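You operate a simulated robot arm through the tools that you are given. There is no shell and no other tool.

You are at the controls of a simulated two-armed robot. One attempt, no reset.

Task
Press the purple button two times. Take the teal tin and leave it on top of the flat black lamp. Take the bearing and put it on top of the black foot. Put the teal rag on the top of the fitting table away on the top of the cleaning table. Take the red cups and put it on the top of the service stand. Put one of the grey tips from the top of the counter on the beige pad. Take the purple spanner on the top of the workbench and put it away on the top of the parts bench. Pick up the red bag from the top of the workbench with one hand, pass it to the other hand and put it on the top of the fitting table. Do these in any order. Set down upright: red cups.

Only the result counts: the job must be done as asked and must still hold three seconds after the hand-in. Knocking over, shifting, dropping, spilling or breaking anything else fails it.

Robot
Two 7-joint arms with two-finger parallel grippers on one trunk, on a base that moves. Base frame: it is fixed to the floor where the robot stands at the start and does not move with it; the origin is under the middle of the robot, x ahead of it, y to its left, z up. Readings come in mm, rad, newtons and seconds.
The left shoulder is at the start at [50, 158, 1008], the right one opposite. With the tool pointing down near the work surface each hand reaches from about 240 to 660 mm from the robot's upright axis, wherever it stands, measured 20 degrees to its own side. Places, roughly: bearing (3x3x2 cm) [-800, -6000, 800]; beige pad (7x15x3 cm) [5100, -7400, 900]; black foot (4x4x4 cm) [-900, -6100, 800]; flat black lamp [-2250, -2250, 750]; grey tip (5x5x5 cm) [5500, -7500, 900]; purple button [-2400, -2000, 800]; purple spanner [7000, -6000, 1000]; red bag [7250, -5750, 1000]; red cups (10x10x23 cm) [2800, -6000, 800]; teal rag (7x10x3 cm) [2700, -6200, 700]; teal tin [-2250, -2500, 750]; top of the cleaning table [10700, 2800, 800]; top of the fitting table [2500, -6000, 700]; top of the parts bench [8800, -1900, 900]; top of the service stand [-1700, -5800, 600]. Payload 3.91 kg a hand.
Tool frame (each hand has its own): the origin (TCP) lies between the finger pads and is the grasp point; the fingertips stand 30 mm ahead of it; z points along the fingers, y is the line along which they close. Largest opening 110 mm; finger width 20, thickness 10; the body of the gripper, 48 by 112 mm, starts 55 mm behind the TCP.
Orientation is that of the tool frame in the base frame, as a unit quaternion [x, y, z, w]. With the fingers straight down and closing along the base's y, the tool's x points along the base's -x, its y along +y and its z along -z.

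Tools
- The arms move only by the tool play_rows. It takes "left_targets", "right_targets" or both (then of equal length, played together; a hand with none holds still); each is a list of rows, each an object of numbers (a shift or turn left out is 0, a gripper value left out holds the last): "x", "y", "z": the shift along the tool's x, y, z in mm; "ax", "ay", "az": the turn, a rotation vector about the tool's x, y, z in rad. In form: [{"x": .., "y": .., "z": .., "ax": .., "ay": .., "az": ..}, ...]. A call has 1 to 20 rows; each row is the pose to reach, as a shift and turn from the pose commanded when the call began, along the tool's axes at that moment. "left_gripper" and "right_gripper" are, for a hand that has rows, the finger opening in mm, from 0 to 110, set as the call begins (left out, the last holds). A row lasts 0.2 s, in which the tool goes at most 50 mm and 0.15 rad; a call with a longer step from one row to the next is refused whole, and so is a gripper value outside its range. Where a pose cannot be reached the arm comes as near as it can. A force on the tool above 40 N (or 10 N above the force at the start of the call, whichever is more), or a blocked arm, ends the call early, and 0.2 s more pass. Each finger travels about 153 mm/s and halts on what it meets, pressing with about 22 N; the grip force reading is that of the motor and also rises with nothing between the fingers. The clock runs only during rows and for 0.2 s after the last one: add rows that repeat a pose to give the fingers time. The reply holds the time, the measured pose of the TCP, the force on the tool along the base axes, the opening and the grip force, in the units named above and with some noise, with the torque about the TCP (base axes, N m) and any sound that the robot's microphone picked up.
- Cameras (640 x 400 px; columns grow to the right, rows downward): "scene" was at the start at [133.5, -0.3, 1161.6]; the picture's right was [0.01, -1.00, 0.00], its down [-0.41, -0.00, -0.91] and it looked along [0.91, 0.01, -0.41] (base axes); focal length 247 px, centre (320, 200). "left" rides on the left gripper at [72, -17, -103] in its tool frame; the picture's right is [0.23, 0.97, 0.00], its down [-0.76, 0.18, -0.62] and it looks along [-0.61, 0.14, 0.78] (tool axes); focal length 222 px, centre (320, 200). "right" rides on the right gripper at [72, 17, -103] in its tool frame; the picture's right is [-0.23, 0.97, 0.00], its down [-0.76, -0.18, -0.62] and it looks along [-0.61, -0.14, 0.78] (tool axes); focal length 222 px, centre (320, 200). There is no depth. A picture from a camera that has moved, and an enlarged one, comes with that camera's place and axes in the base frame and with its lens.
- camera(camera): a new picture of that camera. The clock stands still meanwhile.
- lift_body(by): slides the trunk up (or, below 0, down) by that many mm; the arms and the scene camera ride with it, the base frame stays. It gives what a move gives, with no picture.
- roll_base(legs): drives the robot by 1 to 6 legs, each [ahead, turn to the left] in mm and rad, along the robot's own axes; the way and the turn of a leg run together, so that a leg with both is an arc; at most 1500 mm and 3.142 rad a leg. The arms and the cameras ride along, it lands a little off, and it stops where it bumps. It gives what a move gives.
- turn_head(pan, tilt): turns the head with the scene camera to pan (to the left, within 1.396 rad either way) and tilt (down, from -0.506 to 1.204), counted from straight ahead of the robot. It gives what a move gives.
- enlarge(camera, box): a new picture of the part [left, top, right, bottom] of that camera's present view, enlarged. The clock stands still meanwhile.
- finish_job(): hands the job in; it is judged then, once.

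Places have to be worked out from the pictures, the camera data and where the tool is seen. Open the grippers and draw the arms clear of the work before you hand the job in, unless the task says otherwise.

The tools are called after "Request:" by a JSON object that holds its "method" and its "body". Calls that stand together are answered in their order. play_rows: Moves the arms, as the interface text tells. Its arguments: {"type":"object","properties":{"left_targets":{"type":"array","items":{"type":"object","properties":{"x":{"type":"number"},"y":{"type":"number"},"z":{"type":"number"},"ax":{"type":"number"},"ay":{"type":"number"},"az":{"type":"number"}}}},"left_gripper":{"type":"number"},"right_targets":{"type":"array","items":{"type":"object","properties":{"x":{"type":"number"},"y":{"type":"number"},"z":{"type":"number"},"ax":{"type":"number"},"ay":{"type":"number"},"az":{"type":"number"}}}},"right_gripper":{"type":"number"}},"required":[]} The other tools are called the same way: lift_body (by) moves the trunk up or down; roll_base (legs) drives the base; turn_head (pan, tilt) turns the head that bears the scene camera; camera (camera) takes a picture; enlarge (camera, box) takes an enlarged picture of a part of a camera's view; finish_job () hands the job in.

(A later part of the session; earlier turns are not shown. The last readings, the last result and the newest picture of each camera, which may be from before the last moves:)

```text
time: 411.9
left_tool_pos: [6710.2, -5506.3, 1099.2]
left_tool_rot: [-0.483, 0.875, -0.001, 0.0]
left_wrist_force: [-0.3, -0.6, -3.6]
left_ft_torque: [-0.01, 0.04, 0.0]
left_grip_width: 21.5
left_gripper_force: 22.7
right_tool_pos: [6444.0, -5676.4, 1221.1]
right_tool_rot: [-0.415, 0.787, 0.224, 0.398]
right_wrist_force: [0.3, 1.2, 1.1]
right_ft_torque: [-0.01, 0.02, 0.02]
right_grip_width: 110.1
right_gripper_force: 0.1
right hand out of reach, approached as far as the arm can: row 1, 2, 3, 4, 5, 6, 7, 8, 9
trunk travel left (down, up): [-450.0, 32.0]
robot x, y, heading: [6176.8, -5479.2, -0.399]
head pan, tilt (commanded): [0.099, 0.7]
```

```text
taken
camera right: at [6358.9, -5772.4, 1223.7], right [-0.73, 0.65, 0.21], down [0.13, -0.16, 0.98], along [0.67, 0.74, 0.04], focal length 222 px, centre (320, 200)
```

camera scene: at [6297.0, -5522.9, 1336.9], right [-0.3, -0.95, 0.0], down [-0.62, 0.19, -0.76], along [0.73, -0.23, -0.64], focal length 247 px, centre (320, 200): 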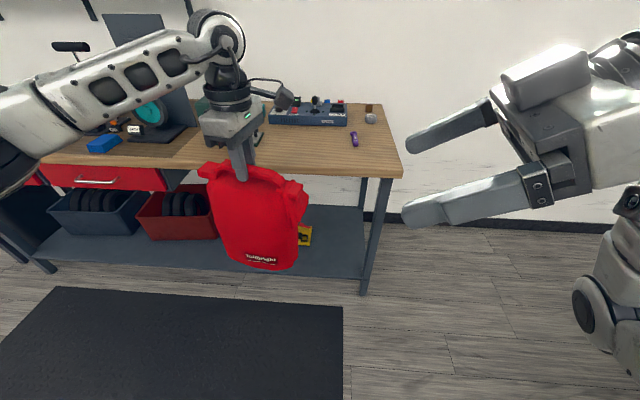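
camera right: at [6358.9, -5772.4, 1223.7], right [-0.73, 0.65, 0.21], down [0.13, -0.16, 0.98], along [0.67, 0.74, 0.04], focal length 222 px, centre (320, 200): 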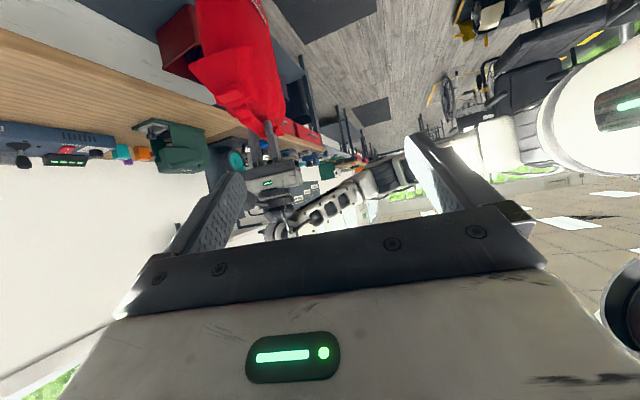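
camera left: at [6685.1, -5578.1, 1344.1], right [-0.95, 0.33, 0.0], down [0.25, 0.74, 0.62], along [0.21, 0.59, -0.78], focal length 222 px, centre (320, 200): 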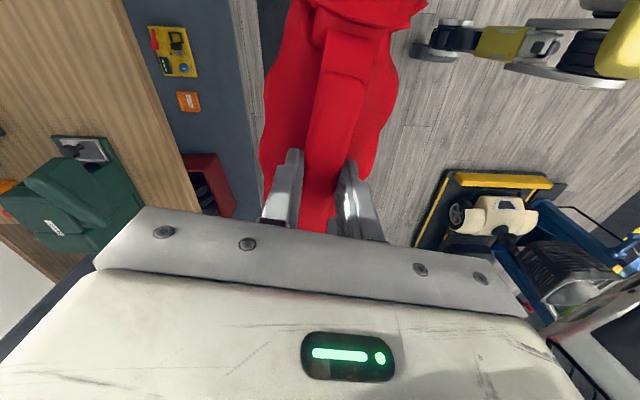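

That orientation isn't reachable for the right hand (yawing that way is its bad direction). Better: yaw the left hand back so the strap points toward me, and take it with the right hand pitched forward. I first restore the right hand.

Request:
{"method": "play_rows", "body": {"right_targets": [{"ay": 0.135}, {"ay": 0.27}, {"ay": 0.405}, {"ay": 0.54}, {"ay": 0.675}, {"ay": 0.81}, {"ay": 0.94}, {"ay": 0.94}]}}

Request:
{"method": "play_rows", "body": {"right_targets": [{"az": 0.139}, {"az": 0.278}, {"az": 0.417}, {"az": 0.556}, {"az": 0.695}, {"az": 0.834}, {"az": 0.973}, {"az": 1.112}, {"az": 1.251}, {"az": 1.39}]}}

```text
time: 413.8
left_tool_pos: [6710.0, -5508.1, 1098.4]
left_tool_rot: [-0.483, 0.876, -0.001, 0.0]
left_wrist_force: [-0.2, 1.0, -3.4]
left_ft_torque: [-0.01, 0.04, 0.02]
left_grip_width: 21.7
left_gripper_force: 22.2
right_tool_pos: [6446.7, -5681.5, 1219.3]
right_tool_rot: [-0.472, 0.881, 0.012, -0.003]
right_wrist_force: [0.1, 1.1, 0.5]
right_ft_torque: [0.04, 0.0, -0.02]
right_grip_width: 109.8
right_gripper_force: 0.1
trunk travel left (down, up): [-450.0, 32.0]
robot x, y, heading: [6181.4, -5482.1, -0.401]
head pan, tilt (commanded): [0.099, 0.7]
```

```text
time: 415.9
left_tool_pos: [6710.2, -5506.9, 1099.1]
left_tool_rot: [-0.483, 0.875, -0.001, 0.001]
left_wrist_force: [0.2, 0.1, -2.6]
left_ft_torque: [0.02, 0.0, 0.01]
left_grip_width: 21.7
left_gripper_force: 22.5
right_tool_pos: [6446.5, -5680.4, 1219.1]
right_tool_rot: [0.203, 0.979, 0.008, -0.01]
right_wrist_force: [1.2, 0.7, 0.4]
right_ft_torque: [-0.02, -0.03, -0.03]
right_grip_width: 109.9
right_gripper_force: 0.1
trunk travel left (down, up): [-450.0, 32.0]
robot x, y, heading: [6177.1, -5480.1, -0.397]
head pan, tilt (commanded): [0.099, 0.7]
```

Right hand restored. Now I yaw the left hand (with the bag) by +1.407 so the strap points toward me, and bring it to the middle, ~570 mm ahead.

Request:
{"method": "play_rows", "body": {"left_targets": [{"x": 12, "y": -8, "az": 0.128}, {"x": 25, "y": -17, "az": 0.256}, {"x": 37, "y": -25, "az": 0.384}, {"x": 50, "y": -34, "az": 0.512}, {"x": 63, "y": -42, "az": 0.64}, {"x": 75, "y": -51, "az": 0.768}, {"x": 88, "y": -60, "az": 0.896}, {"x": 101, "y": -68, "az": 1.024}, {"x": 113, "y": -77, "az": 1.152}, {"x": 126, "y": -85, "az": 1.28}, {"x": 138.7, "y": -93.7, "az": 1.407}, {"x": 138.7, "y": -93.7, "az": 1.407}]}}

Request:
{"method": "camera", "body": {"camera": "scene"}}

Request:
{"method": "camera", "body": {"camera": "right"}}

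Request:
{"method": "camera", "body": {"camera": "left"}}

```text
time: 418.6
left_tool_pos: [6715.7, -5674.7, 1099.9]
left_tool_rot: [0.199, 0.98, 0.0, 0.0]
left_wrist_force: [0.0, -0.5, -3.4]
left_ft_torque: [0.0, 0.01, -0.01]
left_grip_width: 21.4
left_gripper_force: 21.8
right_tool_pos: [6447.0, -5681.7, 1220.3]
right_tool_rot: [0.201, 0.979, 0.008, -0.009]
right_wrist_force: [-0.1, 0.3, 1.1]
right_ft_torque: [-0.02, -0.01, -0.02]
right_grip_width: 110.1
right_gripper_force: 0.1
trunk travel left (down, up): [-450.0, 32.0]
robot x, y, heading: [6174.4, -5480.1, -0.401]
head pan, tilt (commanded): [0.099, 0.7]
```

```text
taken
camera scene: at [6296.9, -5523.5, 1336.8], right [-0.3, -0.95, 0.0], down [-0.62, 0.19, -0.76], along [0.73, -0.23, -0.64], focal length 247 px, centre (320, 200)
```

scene: 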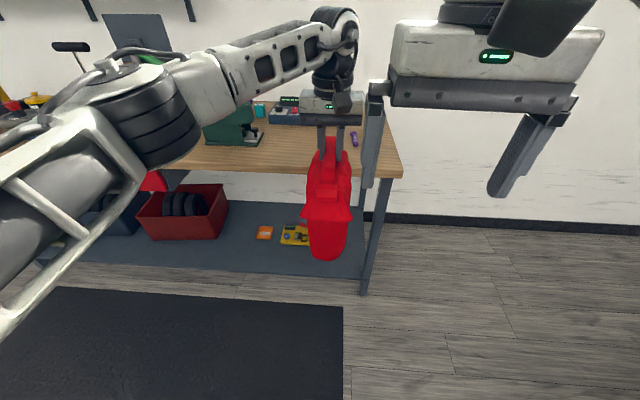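

```text
taken
camera right: at [6387.7, -5638.9, 1324.5], right [0.59, 0.81, 0.01], down [0.64, -0.48, 0.61], along [0.49, -0.35, -0.8], focal length 222 px, centre (320, 200)
```

right: 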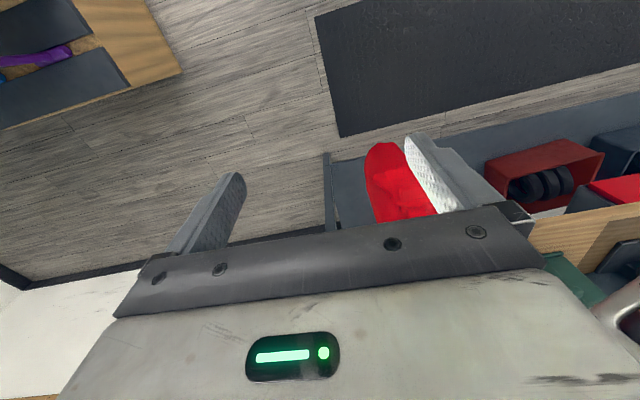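

```text
taken
camera left: at [6642.5, -5662.9, 1204.5], right [0.17, 0.99, 0.0], down [0.77, -0.13, 0.62], along [0.62, -0.11, -0.78], focal length 222 px, centre (320, 200)
```

left: 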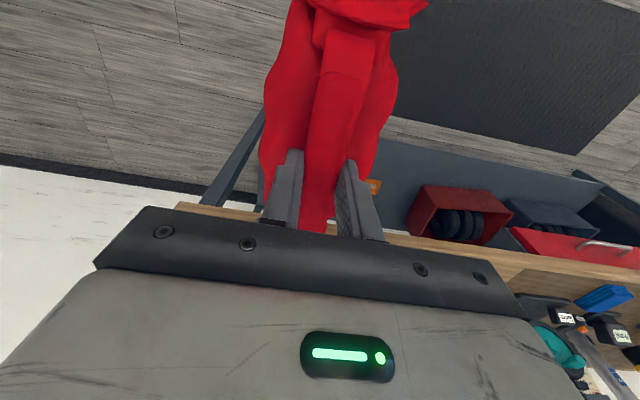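

The strap now points toward me, aligned with the left tool x axis. I pitch the right hand forward ~1.05 rad and bring it to a pre-grasp point ~110 mm short of the strap.

Request:
{"method": "play_rows", "body": {"right_gripper": 75, "right_targets": [{"x": -12, "y": 13, "z": 9, "ay": -0.131}, {"x": -24, "y": 27, "z": 18, "ay": -0.262}, {"x": -36, "y": 41, "z": 28, "ay": -0.393}, {"x": -48, "y": 55, "z": 37, "ay": -0.525}, {"x": -60, "y": 69, "z": 46, "ay": -0.656}, {"x": -72, "y": 83, "z": 56, "ay": -0.787}, {"x": -83, "y": 97, "z": 65, "ay": -0.918}, {"x": -94, "y": 111, "z": 75, "ay": -1.05}, {"x": -94, "y": 111, "z": 75, "ay": -1.05}]}}

Request:
{"method": "camera", "body": {"camera": "right"}}

Request:
{"method": "camera", "body": {"camera": "scene"}}

Request:
{"method": "camera", "body": {"camera": "left"}}

```text
time: 420.6
left_tool_pos: [6715.6, -5676.2, 1100.0]
left_tool_rot: [0.197, 0.98, 0.0, 0.0]
left_wrist_force: [0.5, -0.5, -4.0]
left_ft_torque: [0.0, 0.01, -0.01]
left_grip_width: 21.8
left_gripper_force: 22.0
right_tool_pos: [6576.7, -5612.8, 1143.7]
right_tool_rot: [0.179, 0.851, -0.094, 0.485]
right_wrist_force: [-0.7, -0.2, -1.1]
right_ft_torque: [0.0, -0.02, 0.0]
right_grip_width: 75.3
right_gripper_force: 0.1
trunk travel left (down, up): [-450.0, 32.0]
robot x, y, heading: [6176.4, -5479.8, -0.4]
head pan, tilt (commanded): [0.099, 0.7]
```

```text
taken
camera right: at [6466.4, -5548.0, 1135.0], right [0.49, 0.85, 0.21], down [-0.21, -0.12, 0.97], along [0.85, -0.52, 0.12], focal length 222 px, centre (320, 200)
```

right: 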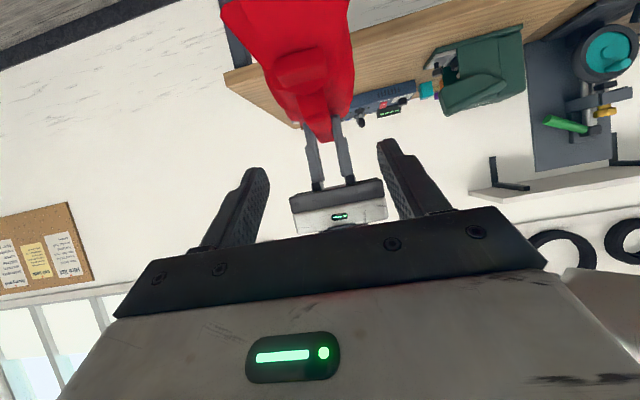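

```text
taken
camera scene: at [6296.7, -5524.0, 1336.8], right [-0.3, -0.95, 0.0], down [-0.62, 0.19, -0.76], along [0.73, -0.23, -0.64], focal length 247 px, centre (320, 200)
```

scene: 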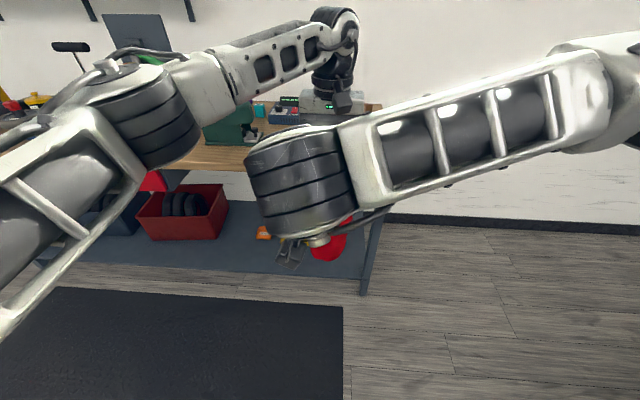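

```text
taken
camera left: at [6642.3, -5663.2, 1204.4], right [0.17, 0.99, 0.0], down [0.77, -0.13, 0.62], along [0.62, -0.11, -0.78], focal length 222 px, centre (320, 200)
```

left: 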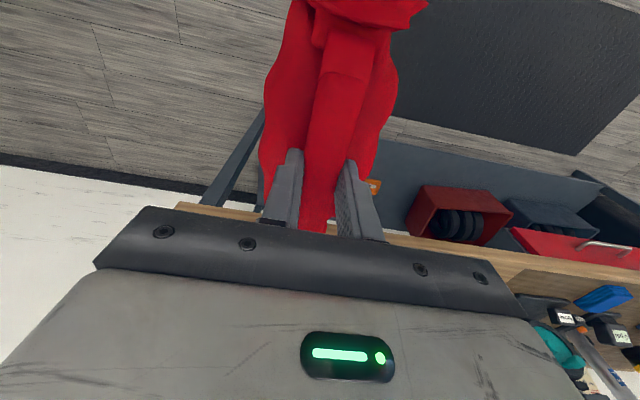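

The right hand reached the pre-grasp with strap point G 111 mm straight ahead along its axis. I advance 60 mm and check.

Request:
{"method": "play_rows", "body": {"right_targets": [{"x": -2, "y": -2, "z": 20}, {"x": -4, "y": -4, "z": 45}, {"x": -4, "y": -4, "z": 65}, {"x": -4, "y": -4, "z": 65}]}}

Request:
{"method": "camera", "body": {"camera": "right"}}

Request:
{"method": "camera", "body": {"camera": "left"}}

```text
time: 421.6
left_tool_pos: [6716.6, -5675.5, 1101.1]
left_tool_rot: [0.197, 0.98, 0.0, 0.0]
left_wrist_force: [0.0, 0.2, -3.5]
left_ft_torque: [0.0, 0.0, 0.0]
left_grip_width: 22.0
left_gripper_force: 21.7
right_tool_pos: [6627.5, -5641.4, 1112.7]
right_tool_rot: [0.18, 0.852, -0.095, 0.483]
right_wrist_force: [-0.4, -0.2, 0.4]
right_ft_torque: [-0.02, 0.01, 0.01]
right_grip_width: 74.9
right_gripper_force: 0.0
trunk travel left (down, up): [-450.0, 32.0]
robot x, y, heading: [6178.3, -5481.4, -0.4]
head pan, tilt (commanded): [0.099, 0.7]
```

```text
taken
camera right: at [6518.2, -5575.6, 1104.3], right [0.49, 0.85, 0.21], down [-0.21, -0.12, 0.97], along [0.85, -0.52, 0.12], focal length 222 px, centre (320, 200)
```

right: 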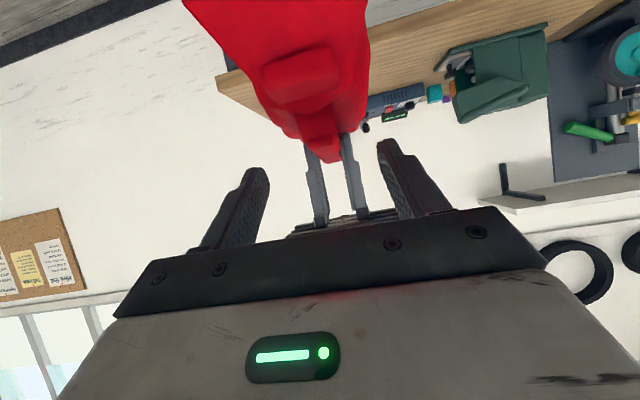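

```text
taken
camera left: at [6642.3, -5663.1, 1204.5], right [0.17, 0.99, 0.0], down [0.77, -0.13, 0.62], along [0.62, -0.11, -0.78], focal length 222 px, centre (320, 200)
```

left: 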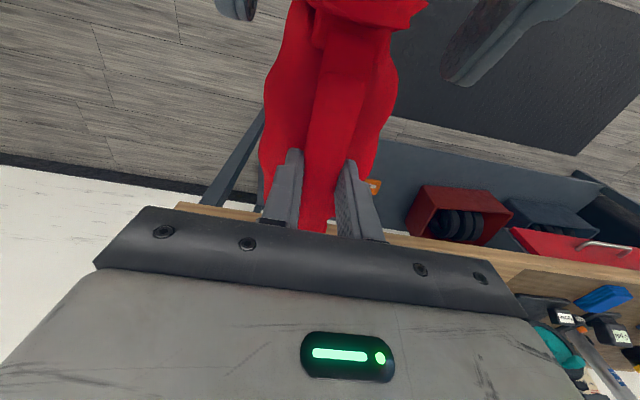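

Geometry agrees with prediction: G is 46 mm further, 3 mm left. I advance onto the strap.

Request:
{"method": "play_rows", "body": {"right_targets": [{"x": -1, "y": 3, "z": 15}, {"x": -2, "y": 3, "z": 30}, {"x": -2, "y": 3, "z": 40}, {"x": -2, "y": 3, "z": 46}, {"x": -2, "y": 3, "z": 46}]}}

Request:
{"method": "camera", "body": {"camera": "right"}}

Request:
{"method": "camera", "body": {"camera": "left"}}

```text
time: 422.8
left_tool_pos: [6716.4, -5675.0, 1099.2]
left_tool_rot: [0.198, 0.98, 0.0, 0.002]
left_wrist_force: [-0.1, 0.2, -3.7]
left_ft_torque: [-0.01, -0.02, 0.0]
left_grip_width: 21.7
left_gripper_force: 21.7
right_tool_pos: [6664.2, -5654.8, 1091.2]
right_tool_rot: [0.179, 0.852, -0.094, 0.483]
right_wrist_force: [0.3, -0.4, -1.0]
right_ft_torque: [-0.01, 0.0, 0.0]
right_grip_width: 74.9
right_gripper_force: 0.0
trunk travel left (down, up): [-450.0, 32.0]
robot x, y, heading: [6177.1, -5483.1, -0.4]
head pan, tilt (commanded): [0.099, 0.7]
```

```text
taken
camera right: at [6556.4, -5588.0, 1082.4], right [0.49, 0.85, 0.21], down [-0.21, -0.12, 0.97], along [0.85, -0.52, 0.12], focal length 222 px, centre (320, 200)
```

right: 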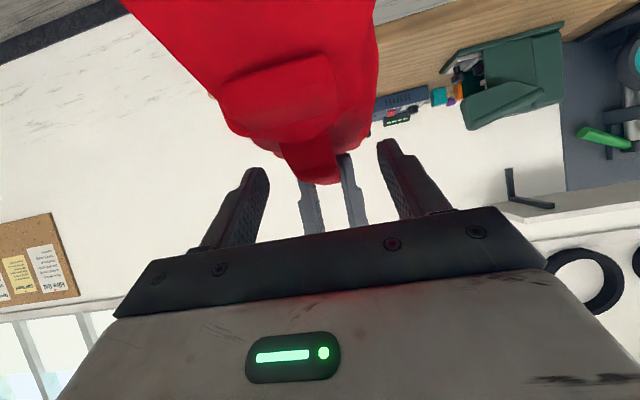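

```text
taken
camera left: at [6642.4, -5663.1, 1204.4], right [0.17, 0.99, 0.0], down [0.77, -0.13, 0.62], along [0.62, -0.11, -0.78], focal length 222 px, centre (320, 200)
```

left: 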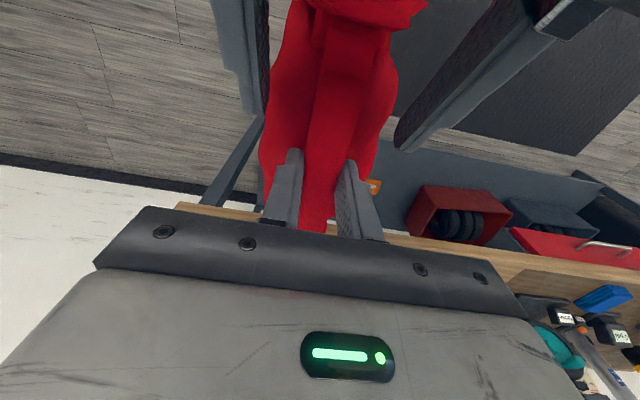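

Fingers straddle the strap; it's ~4 mm off-centre, so I correct y by +4 and close the right gripper.

Request:
{"method": "play_rows", "body": {"right_targets": [{"y": 4}, {"y": 4}]}}

Request:
{"method": "play_rows", "body": {"right_gripper": 0, "right_targets": [{"x": 0}, {"x": 0}, {"x": 0}, {"x": 0}]}}

Request:
{"method": "camera", "body": {"camera": "right"}}

Request:
{"method": "camera", "body": {"camera": "left"}}

```text
time: 423.4
left_tool_pos: [6714.6, -5674.5, 1100.5]
left_tool_rot: [0.197, 0.98, -0.001, 0.001]
left_wrist_force: [0.2, -0.2, -3.0]
left_ft_torque: [0.02, 0.02, 0.02]
left_grip_width: 21.8
left_gripper_force: 21.9
right_tool_pos: [6667.3, -5650.0, 1091.4]
right_tool_rot: [0.179, 0.852, -0.094, 0.484]
right_wrist_force: [0.6, -0.4, 0.7]
right_ft_torque: [0.01, 0.0, -0.06]
right_grip_width: 75.1
right_gripper_force: 0.0
trunk travel left (down, up): [-450.0, 32.0]
robot x, y, heading: [6178.7, -5480.5, -0.402]
head pan, tilt (commanded): [0.099, 0.7]
```

```text
time: 424.4
left_tool_pos: [6716.5, -5674.0, 1099.6]
left_tool_rot: [0.196, 0.981, 0.001, 0.003]
left_wrist_force: [10.3, 15.7, -4.0]
left_ft_torque: [0.34, -0.21, -0.69]
left_grip_width: 21.8
left_gripper_force: 21.8
right_tool_pos: [6665.9, -5653.3, 1090.1]
right_tool_rot: [0.18, 0.851, -0.096, 0.483]
right_wrist_force: [-9.8, -14.8, -0.3]
right_ft_torque: [-0.18, 0.14, -0.3]
right_grip_width: 21.7
right_gripper_force: 22.2
trunk travel left (down, up): [-450.0, 32.0]
robot x, y, heading: [6176.7, -5481.9, -0.402]
head pan, tilt (commanded): [0.099, 0.7]
```

```text
taken
camera right: at [6558.0, -5585.8, 1082.2], right [0.5, 0.84, 0.21], down [-0.21, -0.12, 0.97], along [0.84, -0.52, 0.12], focal length 222 px, centre (320, 200)
```

right: 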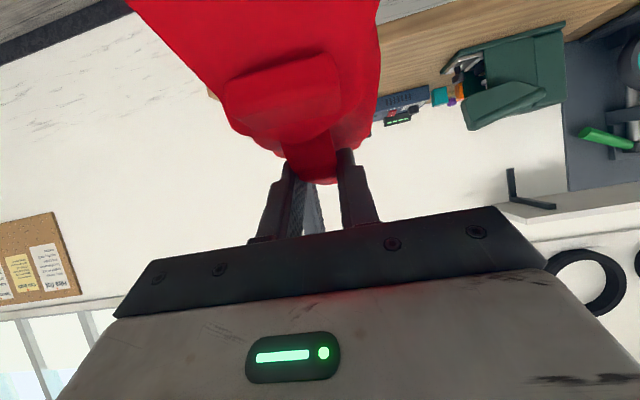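

```text
taken
camera left: at [6643.5, -5662.1, 1204.2], right [0.17, 0.99, 0.0], down [0.77, -0.13, 0.63], along [0.62, -0.1, -0.78], focal length 222 px, centre (320, 200)
```

left: 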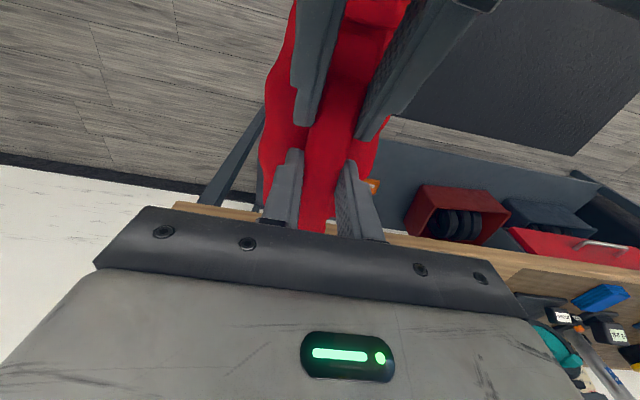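

Both hands hold the strap (21.7 mm each). I relieve the ~17 N sideways strain by shifting the right hand −3.5 mm, then open the left gripper.

Request:
{"method": "play_rows", "body": {"right_targets": [{"y": -2}, {"y": -3.5}, {"y": -3.5}]}}

Request:
{"method": "play_rows", "body": {"left_gripper": 70, "left_targets": [{"z": 0}, {"z": 0}, {"z": 0}]}}

Request:
{"method": "camera", "body": {"camera": "left"}}

```text
time: 425.1
left_tool_pos: [6715.5, -5674.3, 1099.5]
left_tool_rot: [0.197, 0.98, 0.0, 0.002]
left_wrist_force: [9.7, 12.7, -2.5]
left_ft_torque: [0.33, -0.1, -0.37]
left_grip_width: 21.7
left_gripper_force: 22.1
right_tool_pos: [6665.1, -5653.1, 1090.0]
right_tool_rot: [0.179, 0.852, -0.095, 0.483]
right_wrist_force: [-9.1, -12.6, -0.8]
right_ft_torque: [-0.2, 0.08, -0.48]
right_grip_width: 21.7
right_gripper_force: 22.1
trunk travel left (down, up): [-450.0, 32.0]
robot x, y, heading: [6177.4, -5479.4, -0.4]
head pan, tilt (commanded): [0.099, 0.7]
```

```text
time: 425.9
left_tool_pos: [6715.3, -5674.6, 1100.9]
left_tool_rot: [0.198, 0.98, -0.001, 0.0]
left_wrist_force: [1.0, 0.4, 0.4]
left_ft_torque: [-0.02, -0.02, -0.01]
left_grip_width: 70.0
left_gripper_force: 0.1
right_tool_pos: [6667.0, -5652.1, 1090.8]
right_tool_rot: [0.178, 0.852, -0.093, 0.484]
right_wrist_force: [0.6, -0.4, 0.7]
right_ft_torque: [0.08, 0.19, 0.02]
right_grip_width: 22.0
right_gripper_force: 21.6
trunk travel left (down, up): [-450.0, 32.0]
robot x, y, heading: [6178.4, -5480.5, -0.407]
head pan, tilt (commanded): [0.099, 0.7]
```

```text
taken
camera left: at [6642.2, -5663.3, 1204.5], right [0.17, 0.99, 0.0], down [0.77, -0.13, 0.62], along [0.62, -0.11, -0.78], focal length 222 px, centre (320, 200)
```

left: 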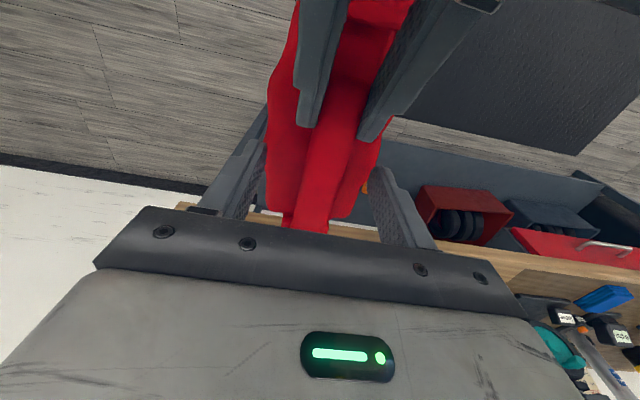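

The right hand now carries the bag. I raise the left hand straight up and away.

Request:
{"method": "play_rows", "body": {"left_targets": [{"z": -15}, {"z": -35}, {"z": -65}, {"z": -100}, {"z": -140}, {"z": -140, "y": 30}, {"z": -140, "y": 70}, {"z": -140, "y": 110}, {"z": -140, "y": 110}]}}

Request:
{"method": "camera", "body": {"camera": "left"}}

Request:
{"method": "camera", "body": {"camera": "scene"}}

Request:
{"method": "camera", "body": {"camera": "right"}}

```text
time: 427.9
left_tool_pos: [6756.9, -5573.6, 1237.8]
left_tool_rot: [0.2, 0.98, 0.0, 0.001]
left_wrist_force: [0.0, 0.1, 0.7]
left_ft_torque: [0.04, 0.01, -0.03]
left_grip_width: 70.0
left_gripper_force: 0.0
left hand out of reach, approached as far as the arm can: row 5
right_tool_pos: [6665.6, -5654.2, 1090.0]
right_tool_rot: [0.178, 0.852, -0.093, 0.483]
right_wrist_force: [0.5, 0.6, -0.5]
right_ft_torque: [0.13, 0.17, -0.02]
right_grip_width: 21.8
right_gripper_force: 22.3
trunk travel left (down, up): [-450.0, 32.0]
robot x, y, heading: [6176.1, -5482.4, -0.401]
head pan, tilt (commanded): [0.099, 0.7]
```

```text
taken
camera left: at [6683.8, -5561.2, 1342.3], right [0.17, 0.99, 0.0], down [0.77, -0.13, 0.62], along [0.62, -0.11, -0.78], focal length 222 px, centre (320, 200)
```

left: 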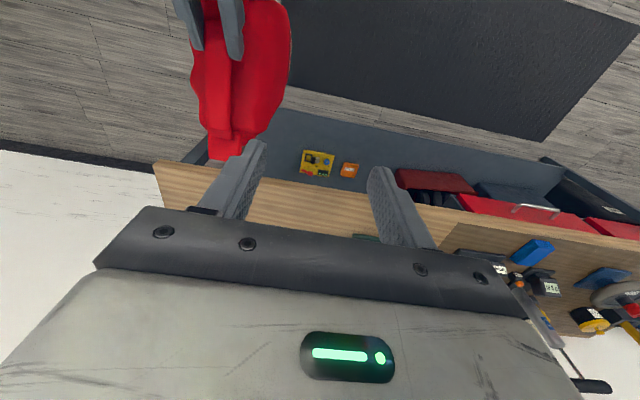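

```text
taken
camera scene: at [6296.6, -5524.2, 1336.8], right [-0.3, -0.95, 0.0], down [-0.62, 0.19, -0.76], along [0.73, -0.23, -0.64], focal length 247 px, centre (320, 200)
```

scene: 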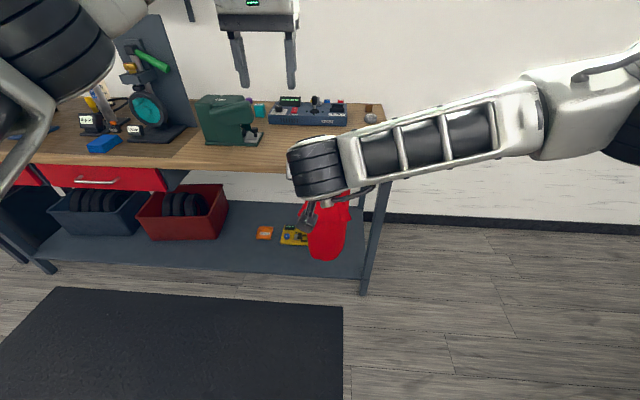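

```text
taken
camera right: at [6556.5, -5587.6, 1082.5], right [0.49, 0.85, 0.21], down [-0.21, -0.12, 0.97], along [0.85, -0.52, 0.12], focal length 222 px, centre (320, 200)
```

right: 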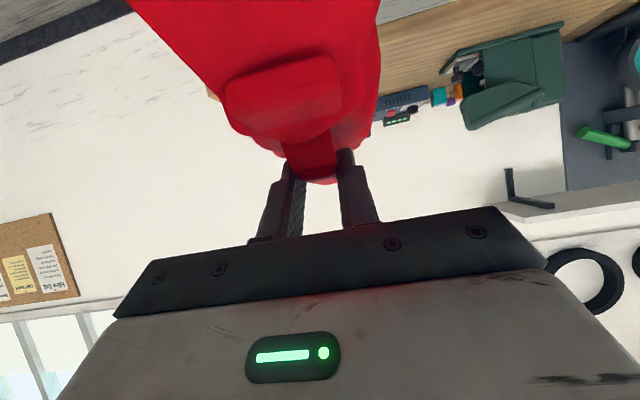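

Handover complete: the right hand holds the bag. I retract the left hand, then turn and drive toward the east end of the fitting table.

Request:
{"method": "play_rows", "body": {"left_gripper": 110, "left_targets": [{"x": 40}, {"x": 80}, {"x": 120}, {"x": 160}, {"x": 180}]}}

Request:
{"method": "roll_base", "body": {"legs": [[0, -2.369], [1250, 0], [1256, 0]]}}

Request:
{"method": "turn_head", "body": {"pan": 0.0, "tilt": 0.5}}

Request:
{"method": "camera", "body": {"camera": "scene"}}

Request:
{"method": "camera", "body": {"camera": "right"}}

```text
time: 429.1
left_tool_pos: [6590.8, -5505.5, 1237.1]
left_tool_rot: [0.197, 0.98, 0.0, 0.002]
left_wrist_force: [0.3, -0.7, 0.8]
left_ft_torque: [0.04, 0.03, -0.04]
left_grip_width: 110.2
left_gripper_force: 0.1
right_tool_pos: [6664.0, -5651.9, 1089.9]
right_tool_rot: [0.178, 0.852, -0.093, 0.483]
right_wrist_force: [0.9, -0.2, 0.6]
right_ft_torque: [0.11, 0.16, 0.03]
right_grip_width: 21.4
right_gripper_force: 21.9
trunk travel left (down, up): [-450.0, 32.0]
robot x, y, heading: [6176.5, -5484.4, -0.403]
head pan, tilt (commanded): [0.099, 0.7]
```

```text
time: 447.1
left_tool_pos: [3513.5, -6649.5, 1239.0]
left_tool_rot: [0.983, 0.185, -0.001, 0.0]
left_wrist_force: [0.2, 0.4, 0.2]
left_ft_torque: [0.0, -0.01, -0.01]
left_grip_width: 109.9
left_gripper_force: 0.0
right_tool_pos: [3357.7, -6594.8, 1091.2]
right_tool_rot: [0.856, 0.155, -0.484, 0.095]
right_wrist_force: [0.4, -0.6, -0.3]
right_ft_torque: [0.08, -0.2, 0.0]
right_grip_width: 21.9
right_gripper_force: 21.8
trunk travel left (down, up): [-450.0, 32.0]
robot x, y, heading: [3830.2, -6374.9, -2.774]
head pan, tilt (commanded): [0.099, 0.7]
```

```text
time: 447.8
left_tool_pos: [3513.5, -6648.9, 1238.8]
left_tool_rot: [0.983, 0.185, -0.001, 0.001]
left_wrist_force: [0.0, 0.2, 0.4]
left_ft_torque: [-0.01, 0.02, 0.0]
left_grip_width: 109.9
left_gripper_force: 0.1
right_tool_pos: [3357.8, -6594.6, 1091.5]
right_tool_rot: [0.857, 0.155, -0.483, 0.095]
right_wrist_force: [-0.1, 1.4, 0.5]
right_ft_torque: [0.11, -0.18, -0.01]
right_grip_width: 21.8
right_gripper_force: 22.2
trunk travel left (down, up): [-450.0, 32.0]
robot x, y, heading: [3833.8, -6380.3, -2.772]
head pan, tilt (commanded): [0.0, 0.499]
```

```text
taken
camera scene: at [3706.5, -6425.7, 1354.5], right [-0.36, 0.93, 0.0], down [0.45, 0.17, -0.88], along [-0.82, -0.32, -0.48], focal length 247 px, centre (320, 200)
```

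scene: 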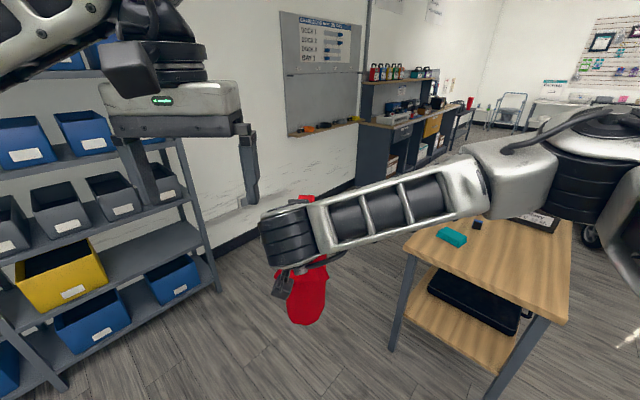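

```text
taken
camera right: at [3481.2, -6565.2, 1082.4], right [0.24, -0.95, 0.21], down [0.06, 0.23, 0.97], along [-0.97, -0.22, 0.11], focal length 222 px, centre (320, 200)
```

right: 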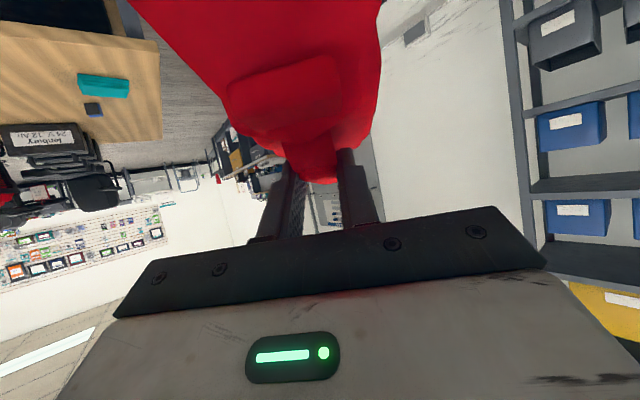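

Bag is steady. I turn to face the table squarely (heading ≈2.75) and check the view.

Request:
{"method": "roll_base", "body": {"legs": [[0, -0.757]]}}

Request:
{"method": "turn_head", "body": {"pan": 0.25, "tilt": 0.6}}

Request:
{"method": "camera", "body": {"camera": "scene"}}

Request:
{"method": "camera", "body": {"camera": "left"}}

```text
time: 450.2
left_tool_pos: [3412.2, -6364.1, 1239.0]
left_tool_rot: [0.983, -0.184, -0.001, 0.0]
left_wrist_force: [0.4, 1.1, 0.5]
left_ft_torque: [-0.01, 0.0, -0.01]
left_grip_width: 109.8
left_gripper_force: 0.0
right_tool_pos: [3333.7, -6220.3, 1090.0]
right_tool_rot: [0.855, -0.166, -0.484, -0.086]
right_wrist_force: [0.0, -0.2, -0.3]
right_ft_torque: [-0.07, -0.18, -0.01]
right_grip_width: 21.6
right_gripper_force: 21.8
trunk travel left (down, up): [-450.0, 32.0]
robot x, y, heading: [3827.1, -6375.0, 2.77]
head pan, tilt (commanded): [0.0, 0.499]
```

```text
time: 450.9
left_tool_pos: [3412.5, -6365.3, 1239.1]
left_tool_rot: [0.983, -0.184, -0.002, -0.001]
left_wrist_force: [-0.1, -0.1, -0.7]
left_ft_torque: [-0.01, -0.02, 0.05]
left_grip_width: 110.0
left_gripper_force: 0.0
right_tool_pos: [3334.8, -6220.7, 1089.7]
right_tool_rot: [0.855, -0.166, -0.484, -0.087]
right_wrist_force: [0.5, -0.1, 0.0]
right_ft_torque: [-0.09, -0.21, -0.01]
right_grip_width: 21.8
right_gripper_force: 22.2
trunk travel left (down, up): [-450.0, 32.0]
robot x, y, heading: [3826.5, -6377.3, 2.769]
head pan, tilt (commanded): [0.25, 0.6]
```

```text
taken
camera scene: at [3703.7, -6352.7, 1345.5], right [0.12, 0.99, 0.0], down [0.56, -0.07, -0.83], along [-0.82, 0.1, -0.56], focal length 247 px, centre (320, 200)
```

scene: 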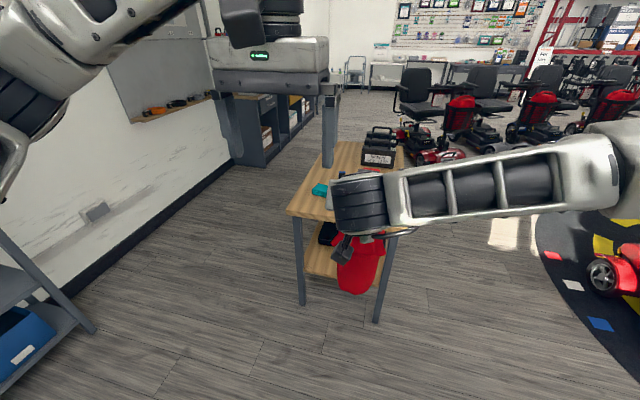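

```text
taken
camera left: at [3487.1, -6376.7, 1343.1], right [-0.14, -0.99, 0.0], down [-0.77, 0.11, 0.63], along [-0.62, 0.09, -0.78], focal length 222 px, centre (320, 200)
```

left: 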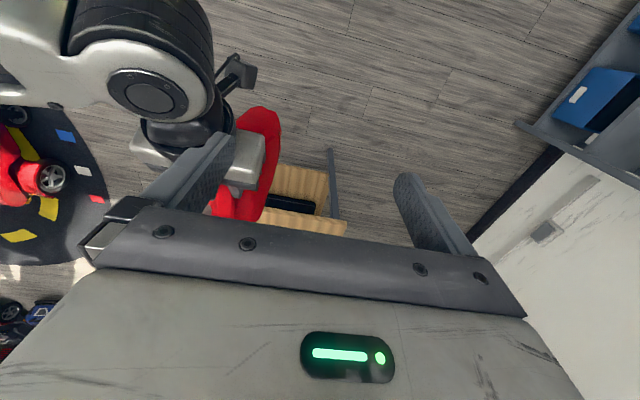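

I drive forward 480 mm so the bag hangs over the free right half of the table's east end.

Request:
{"method": "roll_base", "body": {"legs": [[480, 0]]}}

Request:
{"method": "turn_head", "body": {"pan": 0.1, "tilt": 0.8}}

Request:
{"method": "camera", "body": {"camera": "scene"}}

Request:
{"method": "camera", "body": {"camera": "left"}}

Request:
{"method": "camera", "body": {"camera": "right"}}

```text
time: 453.8
left_tool_pos: [2955.0, -6182.8, 1239.2]
left_tool_rot: [0.983, -0.186, -0.002, 0.0]
left_wrist_force: [-0.3, -0.3, -0.4]
left_ft_torque: [-0.04, -0.02, 0.02]
left_grip_width: 109.9
left_gripper_force: 0.1
right_tool_pos: [2878.4, -6037.8, 1090.3]
right_tool_rot: [0.855, -0.168, -0.483, -0.088]
right_wrist_force: [-0.2, -0.5, 0.4]
right_ft_torque: [-0.06, -0.15, -0.01]
right_grip_width: 21.7
right_gripper_force: 22.1
trunk travel left (down, up): [-450.0, 32.0]
robot x, y, heading: [3373.8, -6195.8, 2.766]
head pan, tilt (commanded): [0.25, 0.6]
```

```text
time: 454.6
left_tool_pos: [2956.5, -6183.0, 1238.1]
left_tool_rot: [0.983, -0.186, -0.002, -0.001]
left_wrist_force: [0.0, -0.4, 0.8]
left_ft_torque: [-0.01, -0.02, -0.03]
left_grip_width: 109.9
left_gripper_force: 0.1
right_tool_pos: [2878.4, -6037.8, 1090.8]
right_tool_rot: [0.854, -0.168, -0.484, -0.088]
right_wrist_force: [0.2, -0.1, 0.5]
right_ft_torque: [-0.06, -0.18, 0.0]
right_grip_width: 21.8
right_gripper_force: 22.6
trunk travel left (down, up): [-450.0, 32.0]
robot x, y, heading: [3372.0, -6196.6, 2.763]
head pan, tilt (commanded): [0.099, 0.799]
```

```text
taken
camera scene: at [3257.4, -6161.4, 1328.6], right [0.27, 0.96, 0.0], down [0.69, -0.2, -0.7], along [-0.67, 0.19, -0.72], focal length 247 px, centre (320, 200)
```

scene: 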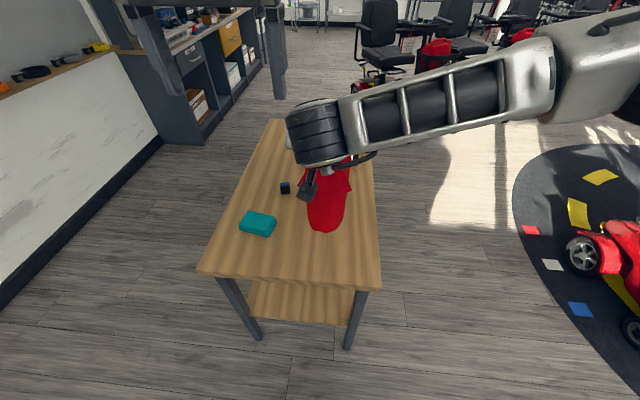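

```text
taken
camera left: at [3030.6, -6194.8, 1343.1], right [-0.15, -0.99, 0.0], down [-0.77, 0.11, 0.63], along [-0.62, 0.09, -0.78], focal length 222 px, centre (320, 200)
```

left: 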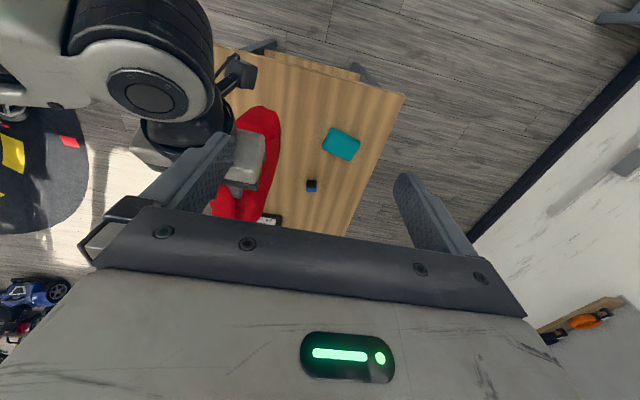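

```text
taken
camera right: at [2989.1, -6100.2, 1082.3], right [-0.47, -0.86, 0.21], down [0.2, 0.12, 0.97], along [-0.86, 0.5, 0.11], focal length 222 px, centre (320, 200)
```

right: 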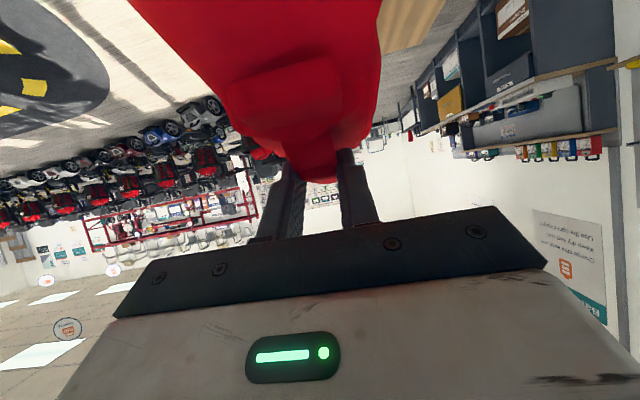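

The bag is over the clear right half of the table. I lower the trunk 95 mm toward the table and check contact.

Request:
{"method": "lift_body", "body": {"by": -92}}

Request:
{"method": "camera", "body": {"camera": "scene"}}

Request:
{"method": "camera", "body": {"camera": "left"}}

```text
time: 455.8
left_tool_pos: [2956.4, -6183.8, 1148.0]
left_tool_rot: [0.982, -0.187, -0.002, 0.0]
left_wrist_force: [0.4, 1.3, 0.9]
left_ft_torque: [-0.01, 0.01, -0.03]
left_grip_width: 109.9
left_gripper_force: 0.1
right_tool_pos: [2877.9, -6038.7, 998.5]
right_tool_rot: [0.854, -0.168, -0.484, -0.088]
right_wrist_force: [0.4, 0.4, -0.1]
right_ft_torque: [-0.05, -0.19, 0.0]
right_grip_width: 21.7
right_gripper_force: 22.4
trunk travel left (down, up): [-358.0, 124.0]
robot x, y, heading: [3375.0, -6197.1, 2.761]
head pan, tilt (commanded): [0.099, 0.799]
```

```text
taken
camera scene: at [3257.6, -6161.3, 1236.6], right [0.28, 0.96, 0.0], down [0.69, -0.2, -0.7], along [-0.67, 0.19, -0.72], focal length 247 px, centre (320, 200)
```

scene: 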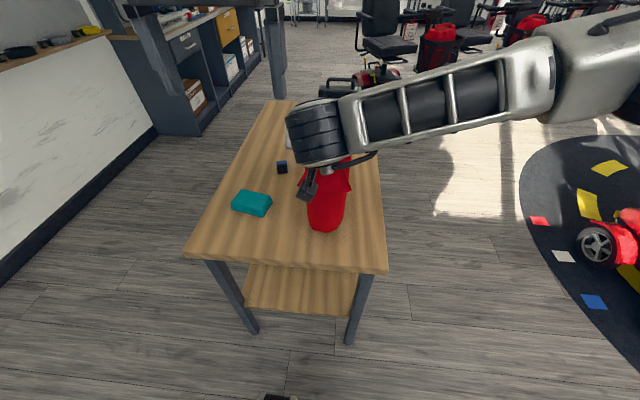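

```text
taken
camera left: at [3030.8, -6194.9, 1251.2], right [-0.15, -0.99, 0.0], down [-0.77, 0.11, 0.63], along [-0.62, 0.09, -0.78], focal length 222 px, centre (320, 200)
```

left: 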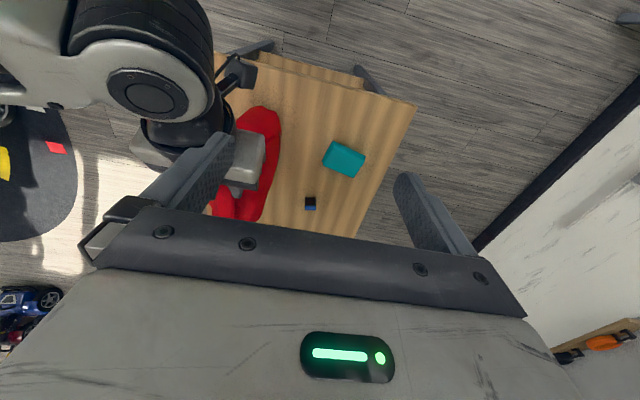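

About 12 mm to go; I lower with the arm in small steps and read the force.

Request:
{"method": "play_rows", "body": {"right_targets": [{"x": 3.4, "z": 2.0}, {"x": 6.0, "z": 3.6}, {"x": 7.7, "z": 4.6}, {"x": 7.7, "z": 4.6}]}}

Request:
{"method": "play_rows", "body": {"right_targets": [{"x": 1.7, "z": 1.0}, {"x": 3.4, "z": 2.0}, {"x": 3.4, "z": 2.0}]}}

```text
time: 456.8
left_tool_pos: [2956.4, -6182.8, 1146.3]
left_tool_rot: [0.982, -0.187, -0.001, -0.001]
left_wrist_force: [0.9, 0.2, 0.6]
left_ft_torque: [-0.03, -0.06, 0.0]
left_grip_width: 110.1
left_gripper_force: 0.1
right_tool_pos: [2877.8, -6038.7, 989.2]
right_tool_rot: [0.854, -0.168, -0.484, -0.088]
right_wrist_force: [-0.7, 0.0, 0.1]
right_ft_torque: [-0.09, -0.18, -0.04]
right_grip_width: 21.8
right_gripper_force: 22.1
trunk travel left (down, up): [-358.0, 124.0]
robot x, y, heading: [3373.1, -6195.9, 2.764]
head pan, tilt (commanded): [0.099, 0.799]
```

```text
time: 457.6
left_tool_pos: [2957.0, -6183.4, 1148.4]
left_tool_rot: [0.982, -0.186, -0.002, 0.0]
left_wrist_force: [-0.6, -0.3, -0.3]
left_ft_torque: [-0.01, 0.02, 0.02]
left_grip_width: 110.0
left_gripper_force: 0.0
right_tool_pos: [2879.6, -6038.9, 988.1]
right_tool_rot: [0.853, -0.168, -0.486, -0.088]
right_wrist_force: [3.2, -1.0, 4.0]
right_ft_torque: [0.21, -0.15, -0.12]
right_grip_width: 21.7
right_gripper_force: 22.2
trunk travel left (down, up): [-358.0, 124.0]
robot x, y, heading: [3370.1, -6194.2, 2.763]
head pan, tilt (commanded): [0.099, 0.799]
```

Light contact (≈4 N). I press 3 mm more to seat the bag, then open the right gripper.

Request:
{"method": "play_rows", "body": {"right_targets": [{"x": 1.3, "z": 0.8}, {"x": 2.6, "z": 1.5}, {"x": 2.6, "z": 1.5}]}}

Request:
{"method": "play_rows", "body": {"right_gripper": 60, "right_targets": [{"x": 0}, {"x": 0}, {"x": 0}, {"x": 0}]}}

Request:
{"method": "camera", "body": {"camera": "right"}}

Request:
{"method": "camera", "body": {"camera": "left"}}

```text
time: 458.4
left_tool_pos: [2958.7, -6184.2, 1148.8]
left_tool_rot: [0.982, -0.186, -0.002, -0.001]
left_wrist_force: [-0.2, 0.2, -1.1]
left_ft_torque: [-0.01, 0.02, 0.02]
left_grip_width: 109.8
left_gripper_force: 0.1
right_tool_pos: [2880.3, -6039.7, 986.5]
right_tool_rot: [0.852, -0.168, -0.487, -0.087]
right_wrist_force: [5.1, -5.6, 21.3]
right_ft_torque: [0.23, 0.34, 0.02]
right_grip_width: 21.8
right_gripper_force: 22.0
trunk travel left (down, up): [-358.0, 124.0]
robot x, y, heading: [3372.9, -6199.1, 2.766]
head pan, tilt (commanded): [0.099, 0.799]
```

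```text
time: 459.4
left_tool_pos: [2956.3, -6182.8, 1147.0]
left_tool_rot: [0.982, -0.187, -0.002, 0.0]
left_wrist_force: [0.5, 0.4, 1.3]
left_ft_torque: [-0.01, 0.03, -0.04]
left_grip_width: 109.9
left_gripper_force: 0.1
right_tool_pos: [2877.9, -6038.7, 982.6]
right_tool_rot: [0.854, -0.168, -0.484, -0.087]
right_wrist_force: [0.5, 0.1, 0.3]
right_ft_torque: [0.01, 0.01, -0.02]
right_grip_width: 60.1
right_gripper_force: 0.1
trunk travel left (down, up): [-358.0, 124.0]
robot x, y, heading: [3370.7, -6201.8, 2.768]
head pan, tilt (commanded): [0.099, 0.799]
```

```text
taken
camera right: at [2989.0, -6100.7, 974.4], right [-0.47, -0.86, 0.21], down [0.2, 0.12, 0.97], along [-0.86, 0.5, 0.11], focal length 222 px, centre (320, 200)
```

right: 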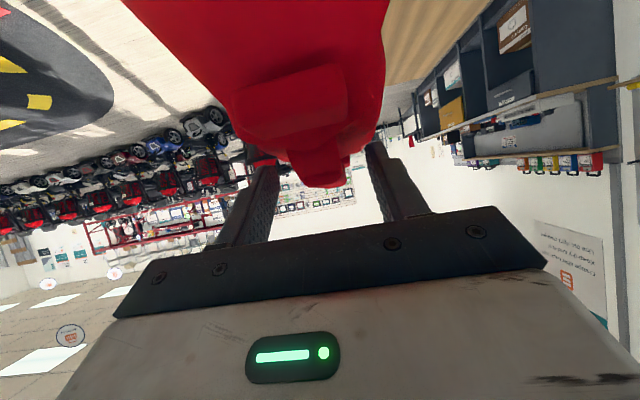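

```text
taken
camera left: at [3030.9, -6194.9, 1251.2], right [-0.15, -0.99, 0.0], down [-0.77, 0.11, 0.63], along [-0.62, 0.09, -0.78], focal length 222 px, centre (320, 200)
```

left: 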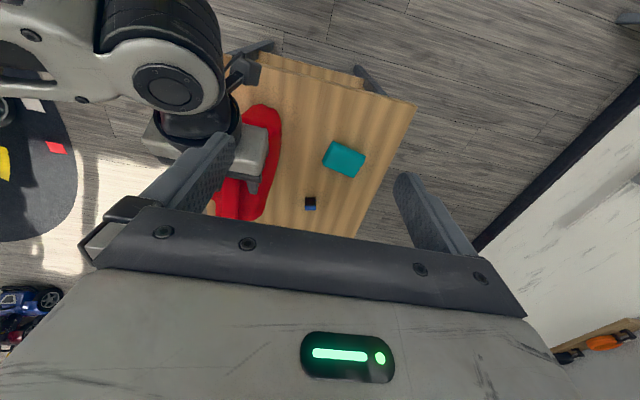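

The bag stands by itself. I withdraw the right hand back along its approach axis and return it to pointing down at its home pose.

Request:
{"method": "play_rows", "body": {"right_targets": [{"z": -15}, {"z": -35}, {"z": -60}, {"z": -90}, {"z": -120}, {"z": -140}]}}

Request:
{"method": "camera", "body": {"camera": "scene"}}

```text
time: 460.8
left_tool_pos: [2956.1, -6183.9, 1145.9]
left_tool_rot: [0.982, -0.187, -0.002, -0.001]
left_wrist_force: [0.2, 0.4, -0.1]
left_ft_torque: [0.01, 0.02, -0.03]
left_grip_width: 110.0
left_gripper_force: 0.2
right_tool_pos: [2990.5, -6082.6, 1054.9]
right_tool_rot: [0.854, -0.168, -0.485, -0.087]
right_wrist_force: [0.7, -0.4, 0.2]
right_ft_torque: [0.0, -0.02, 0.01]
right_grip_width: 59.9
right_gripper_force: 0.1
trunk travel left (down, up): [-358.0, 124.0]
robot x, y, heading: [3370.4, -6195.7, 2.762]
head pan, tilt (commanded): [0.099, 0.799]
```

```text
taken
camera scene: at [3257.8, -6161.5, 1236.6], right [0.28, 0.96, 0.0], down [0.69, -0.2, -0.7], along [-0.67, 0.19, -0.72], focal length 247 px, centre (320, 200)
```

scene: 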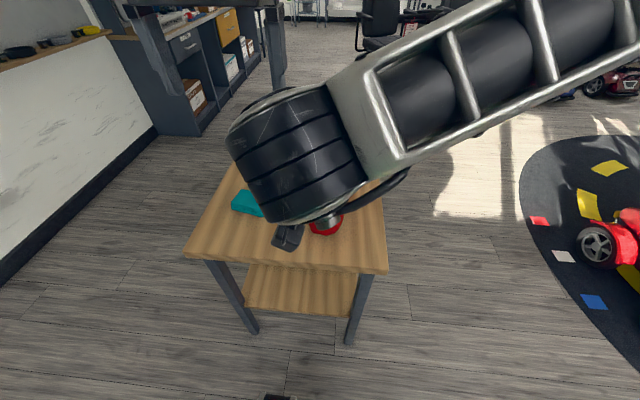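

I rotate the right hand back to vertical while moving it right and up.

Request:
{"method": "play_rows", "body": {"right_gripper": 110, "right_targets": [{"x": -20, "y": -25, "z": -12}, {"x": -40, "y": -50, "z": -25, "ay": 0.13}, {"x": -60, "y": -75, "z": -36, "ay": 0.26}, {"x": -80, "y": -100, "z": -48, "ay": 0.39}, {"x": -86, "y": -125, "z": -51, "ay": 0.52}, {"x": -86, "y": -150, "z": -51, "ay": 0.65}, {"x": -86, "y": -175, "z": -51, "ay": 0.78}, {"x": -86, "y": -180, "z": -51, "ay": 0.91}, {"x": -86, "y": -180, "z": -51, "ay": 1.03}, {"x": -86, "y": -180, "z": -51, "ay": 1.03}]}}

Request:
{"method": "turn_head", "body": {"pan": 0.0, "tilt": 0.75}}

Request:
{"method": "camera", "body": {"camera": "scene"}}

Request:
{"method": "camera", "body": {"camera": "left"}}

```text
time: 463.0
left_tool_pos: [2956.5, -6182.8, 1147.6]
left_tool_rot: [0.983, -0.186, -0.002, 0.0]
left_wrist_force: [0.3, 0.2, -0.6]
left_ft_torque: [0.02, -0.01, 0.01]
left_grip_width: 110.1
left_gripper_force: 0.1
right_tool_pos: [3058.7, -5915.4, 1153.4]
right_tool_rot: [0.982, -0.19, 0.0, 0.006]
right_wrist_force: [-0.2, 0.2, -0.3]
right_ft_torque: [-0.03, 0.0, -0.01]
right_grip_width: 110.5
right_gripper_force: 0.0
trunk travel left (down, up): [-358.0, 124.0]
robot x, y, heading: [3368.4, -6198.5, 2.764]
head pan, tilt (commanded): [0.099, 0.799]
```

```text
time: 463.7
left_tool_pos: [2957.0, -6183.9, 1147.1]
left_tool_rot: [0.982, -0.186, -0.001, 0.0]
left_wrist_force: [0.1, -0.2, 0.0]
left_ft_torque: [-0.02, 0.01, -0.02]
left_grip_width: 110.0
left_gripper_force: 0.1
right_tool_pos: [3058.6, -5914.3, 1153.2]
right_tool_rot: [0.982, -0.19, -0.001, 0.006]
right_wrist_force: [0.5, -0.4, -0.7]
right_ft_torque: [-0.01, 0.02, -0.01]
right_grip_width: 110.2
right_gripper_force: 0.0
trunk travel left (down, up): [-358.0, 124.0]
robot x, y, heading: [3374.5, -6196.7, 2.756]
head pan, tilt (commanded): [0.0, 0.75]
```

```text
taken
camera scene: at [3258.3, -6153.0, 1240.6], right [0.37, 0.93, 0.0], down [0.63, -0.25, -0.73], along [-0.68, 0.27, -0.68], focal length 247 px, centre (320, 200)
```

scene: 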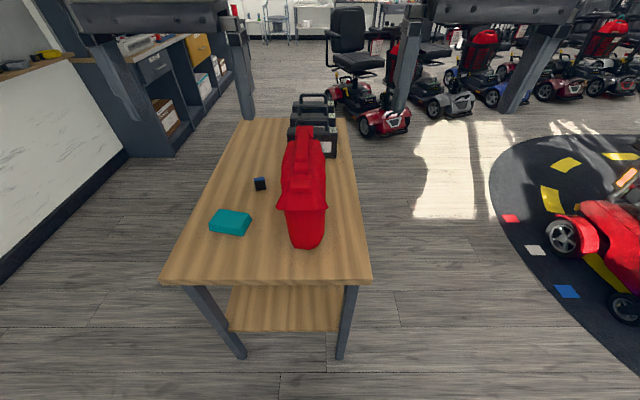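

```text
taken
camera left: at [3030.9, -6195.0, 1251.2], right [-0.15, -0.99, 0.0], down [-0.77, 0.11, 0.63], along [-0.62, 0.09, -0.78], focal length 222 px, centre (320, 200)
```

left: 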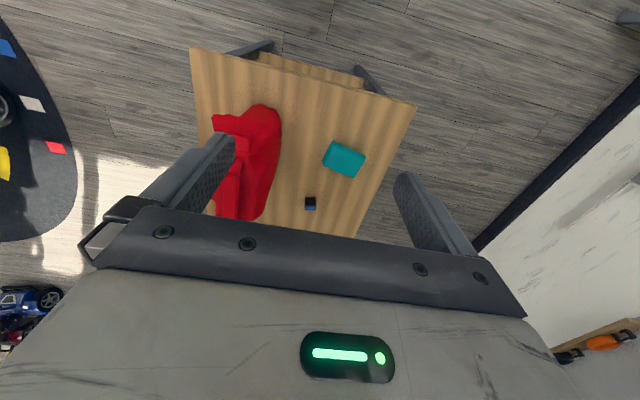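

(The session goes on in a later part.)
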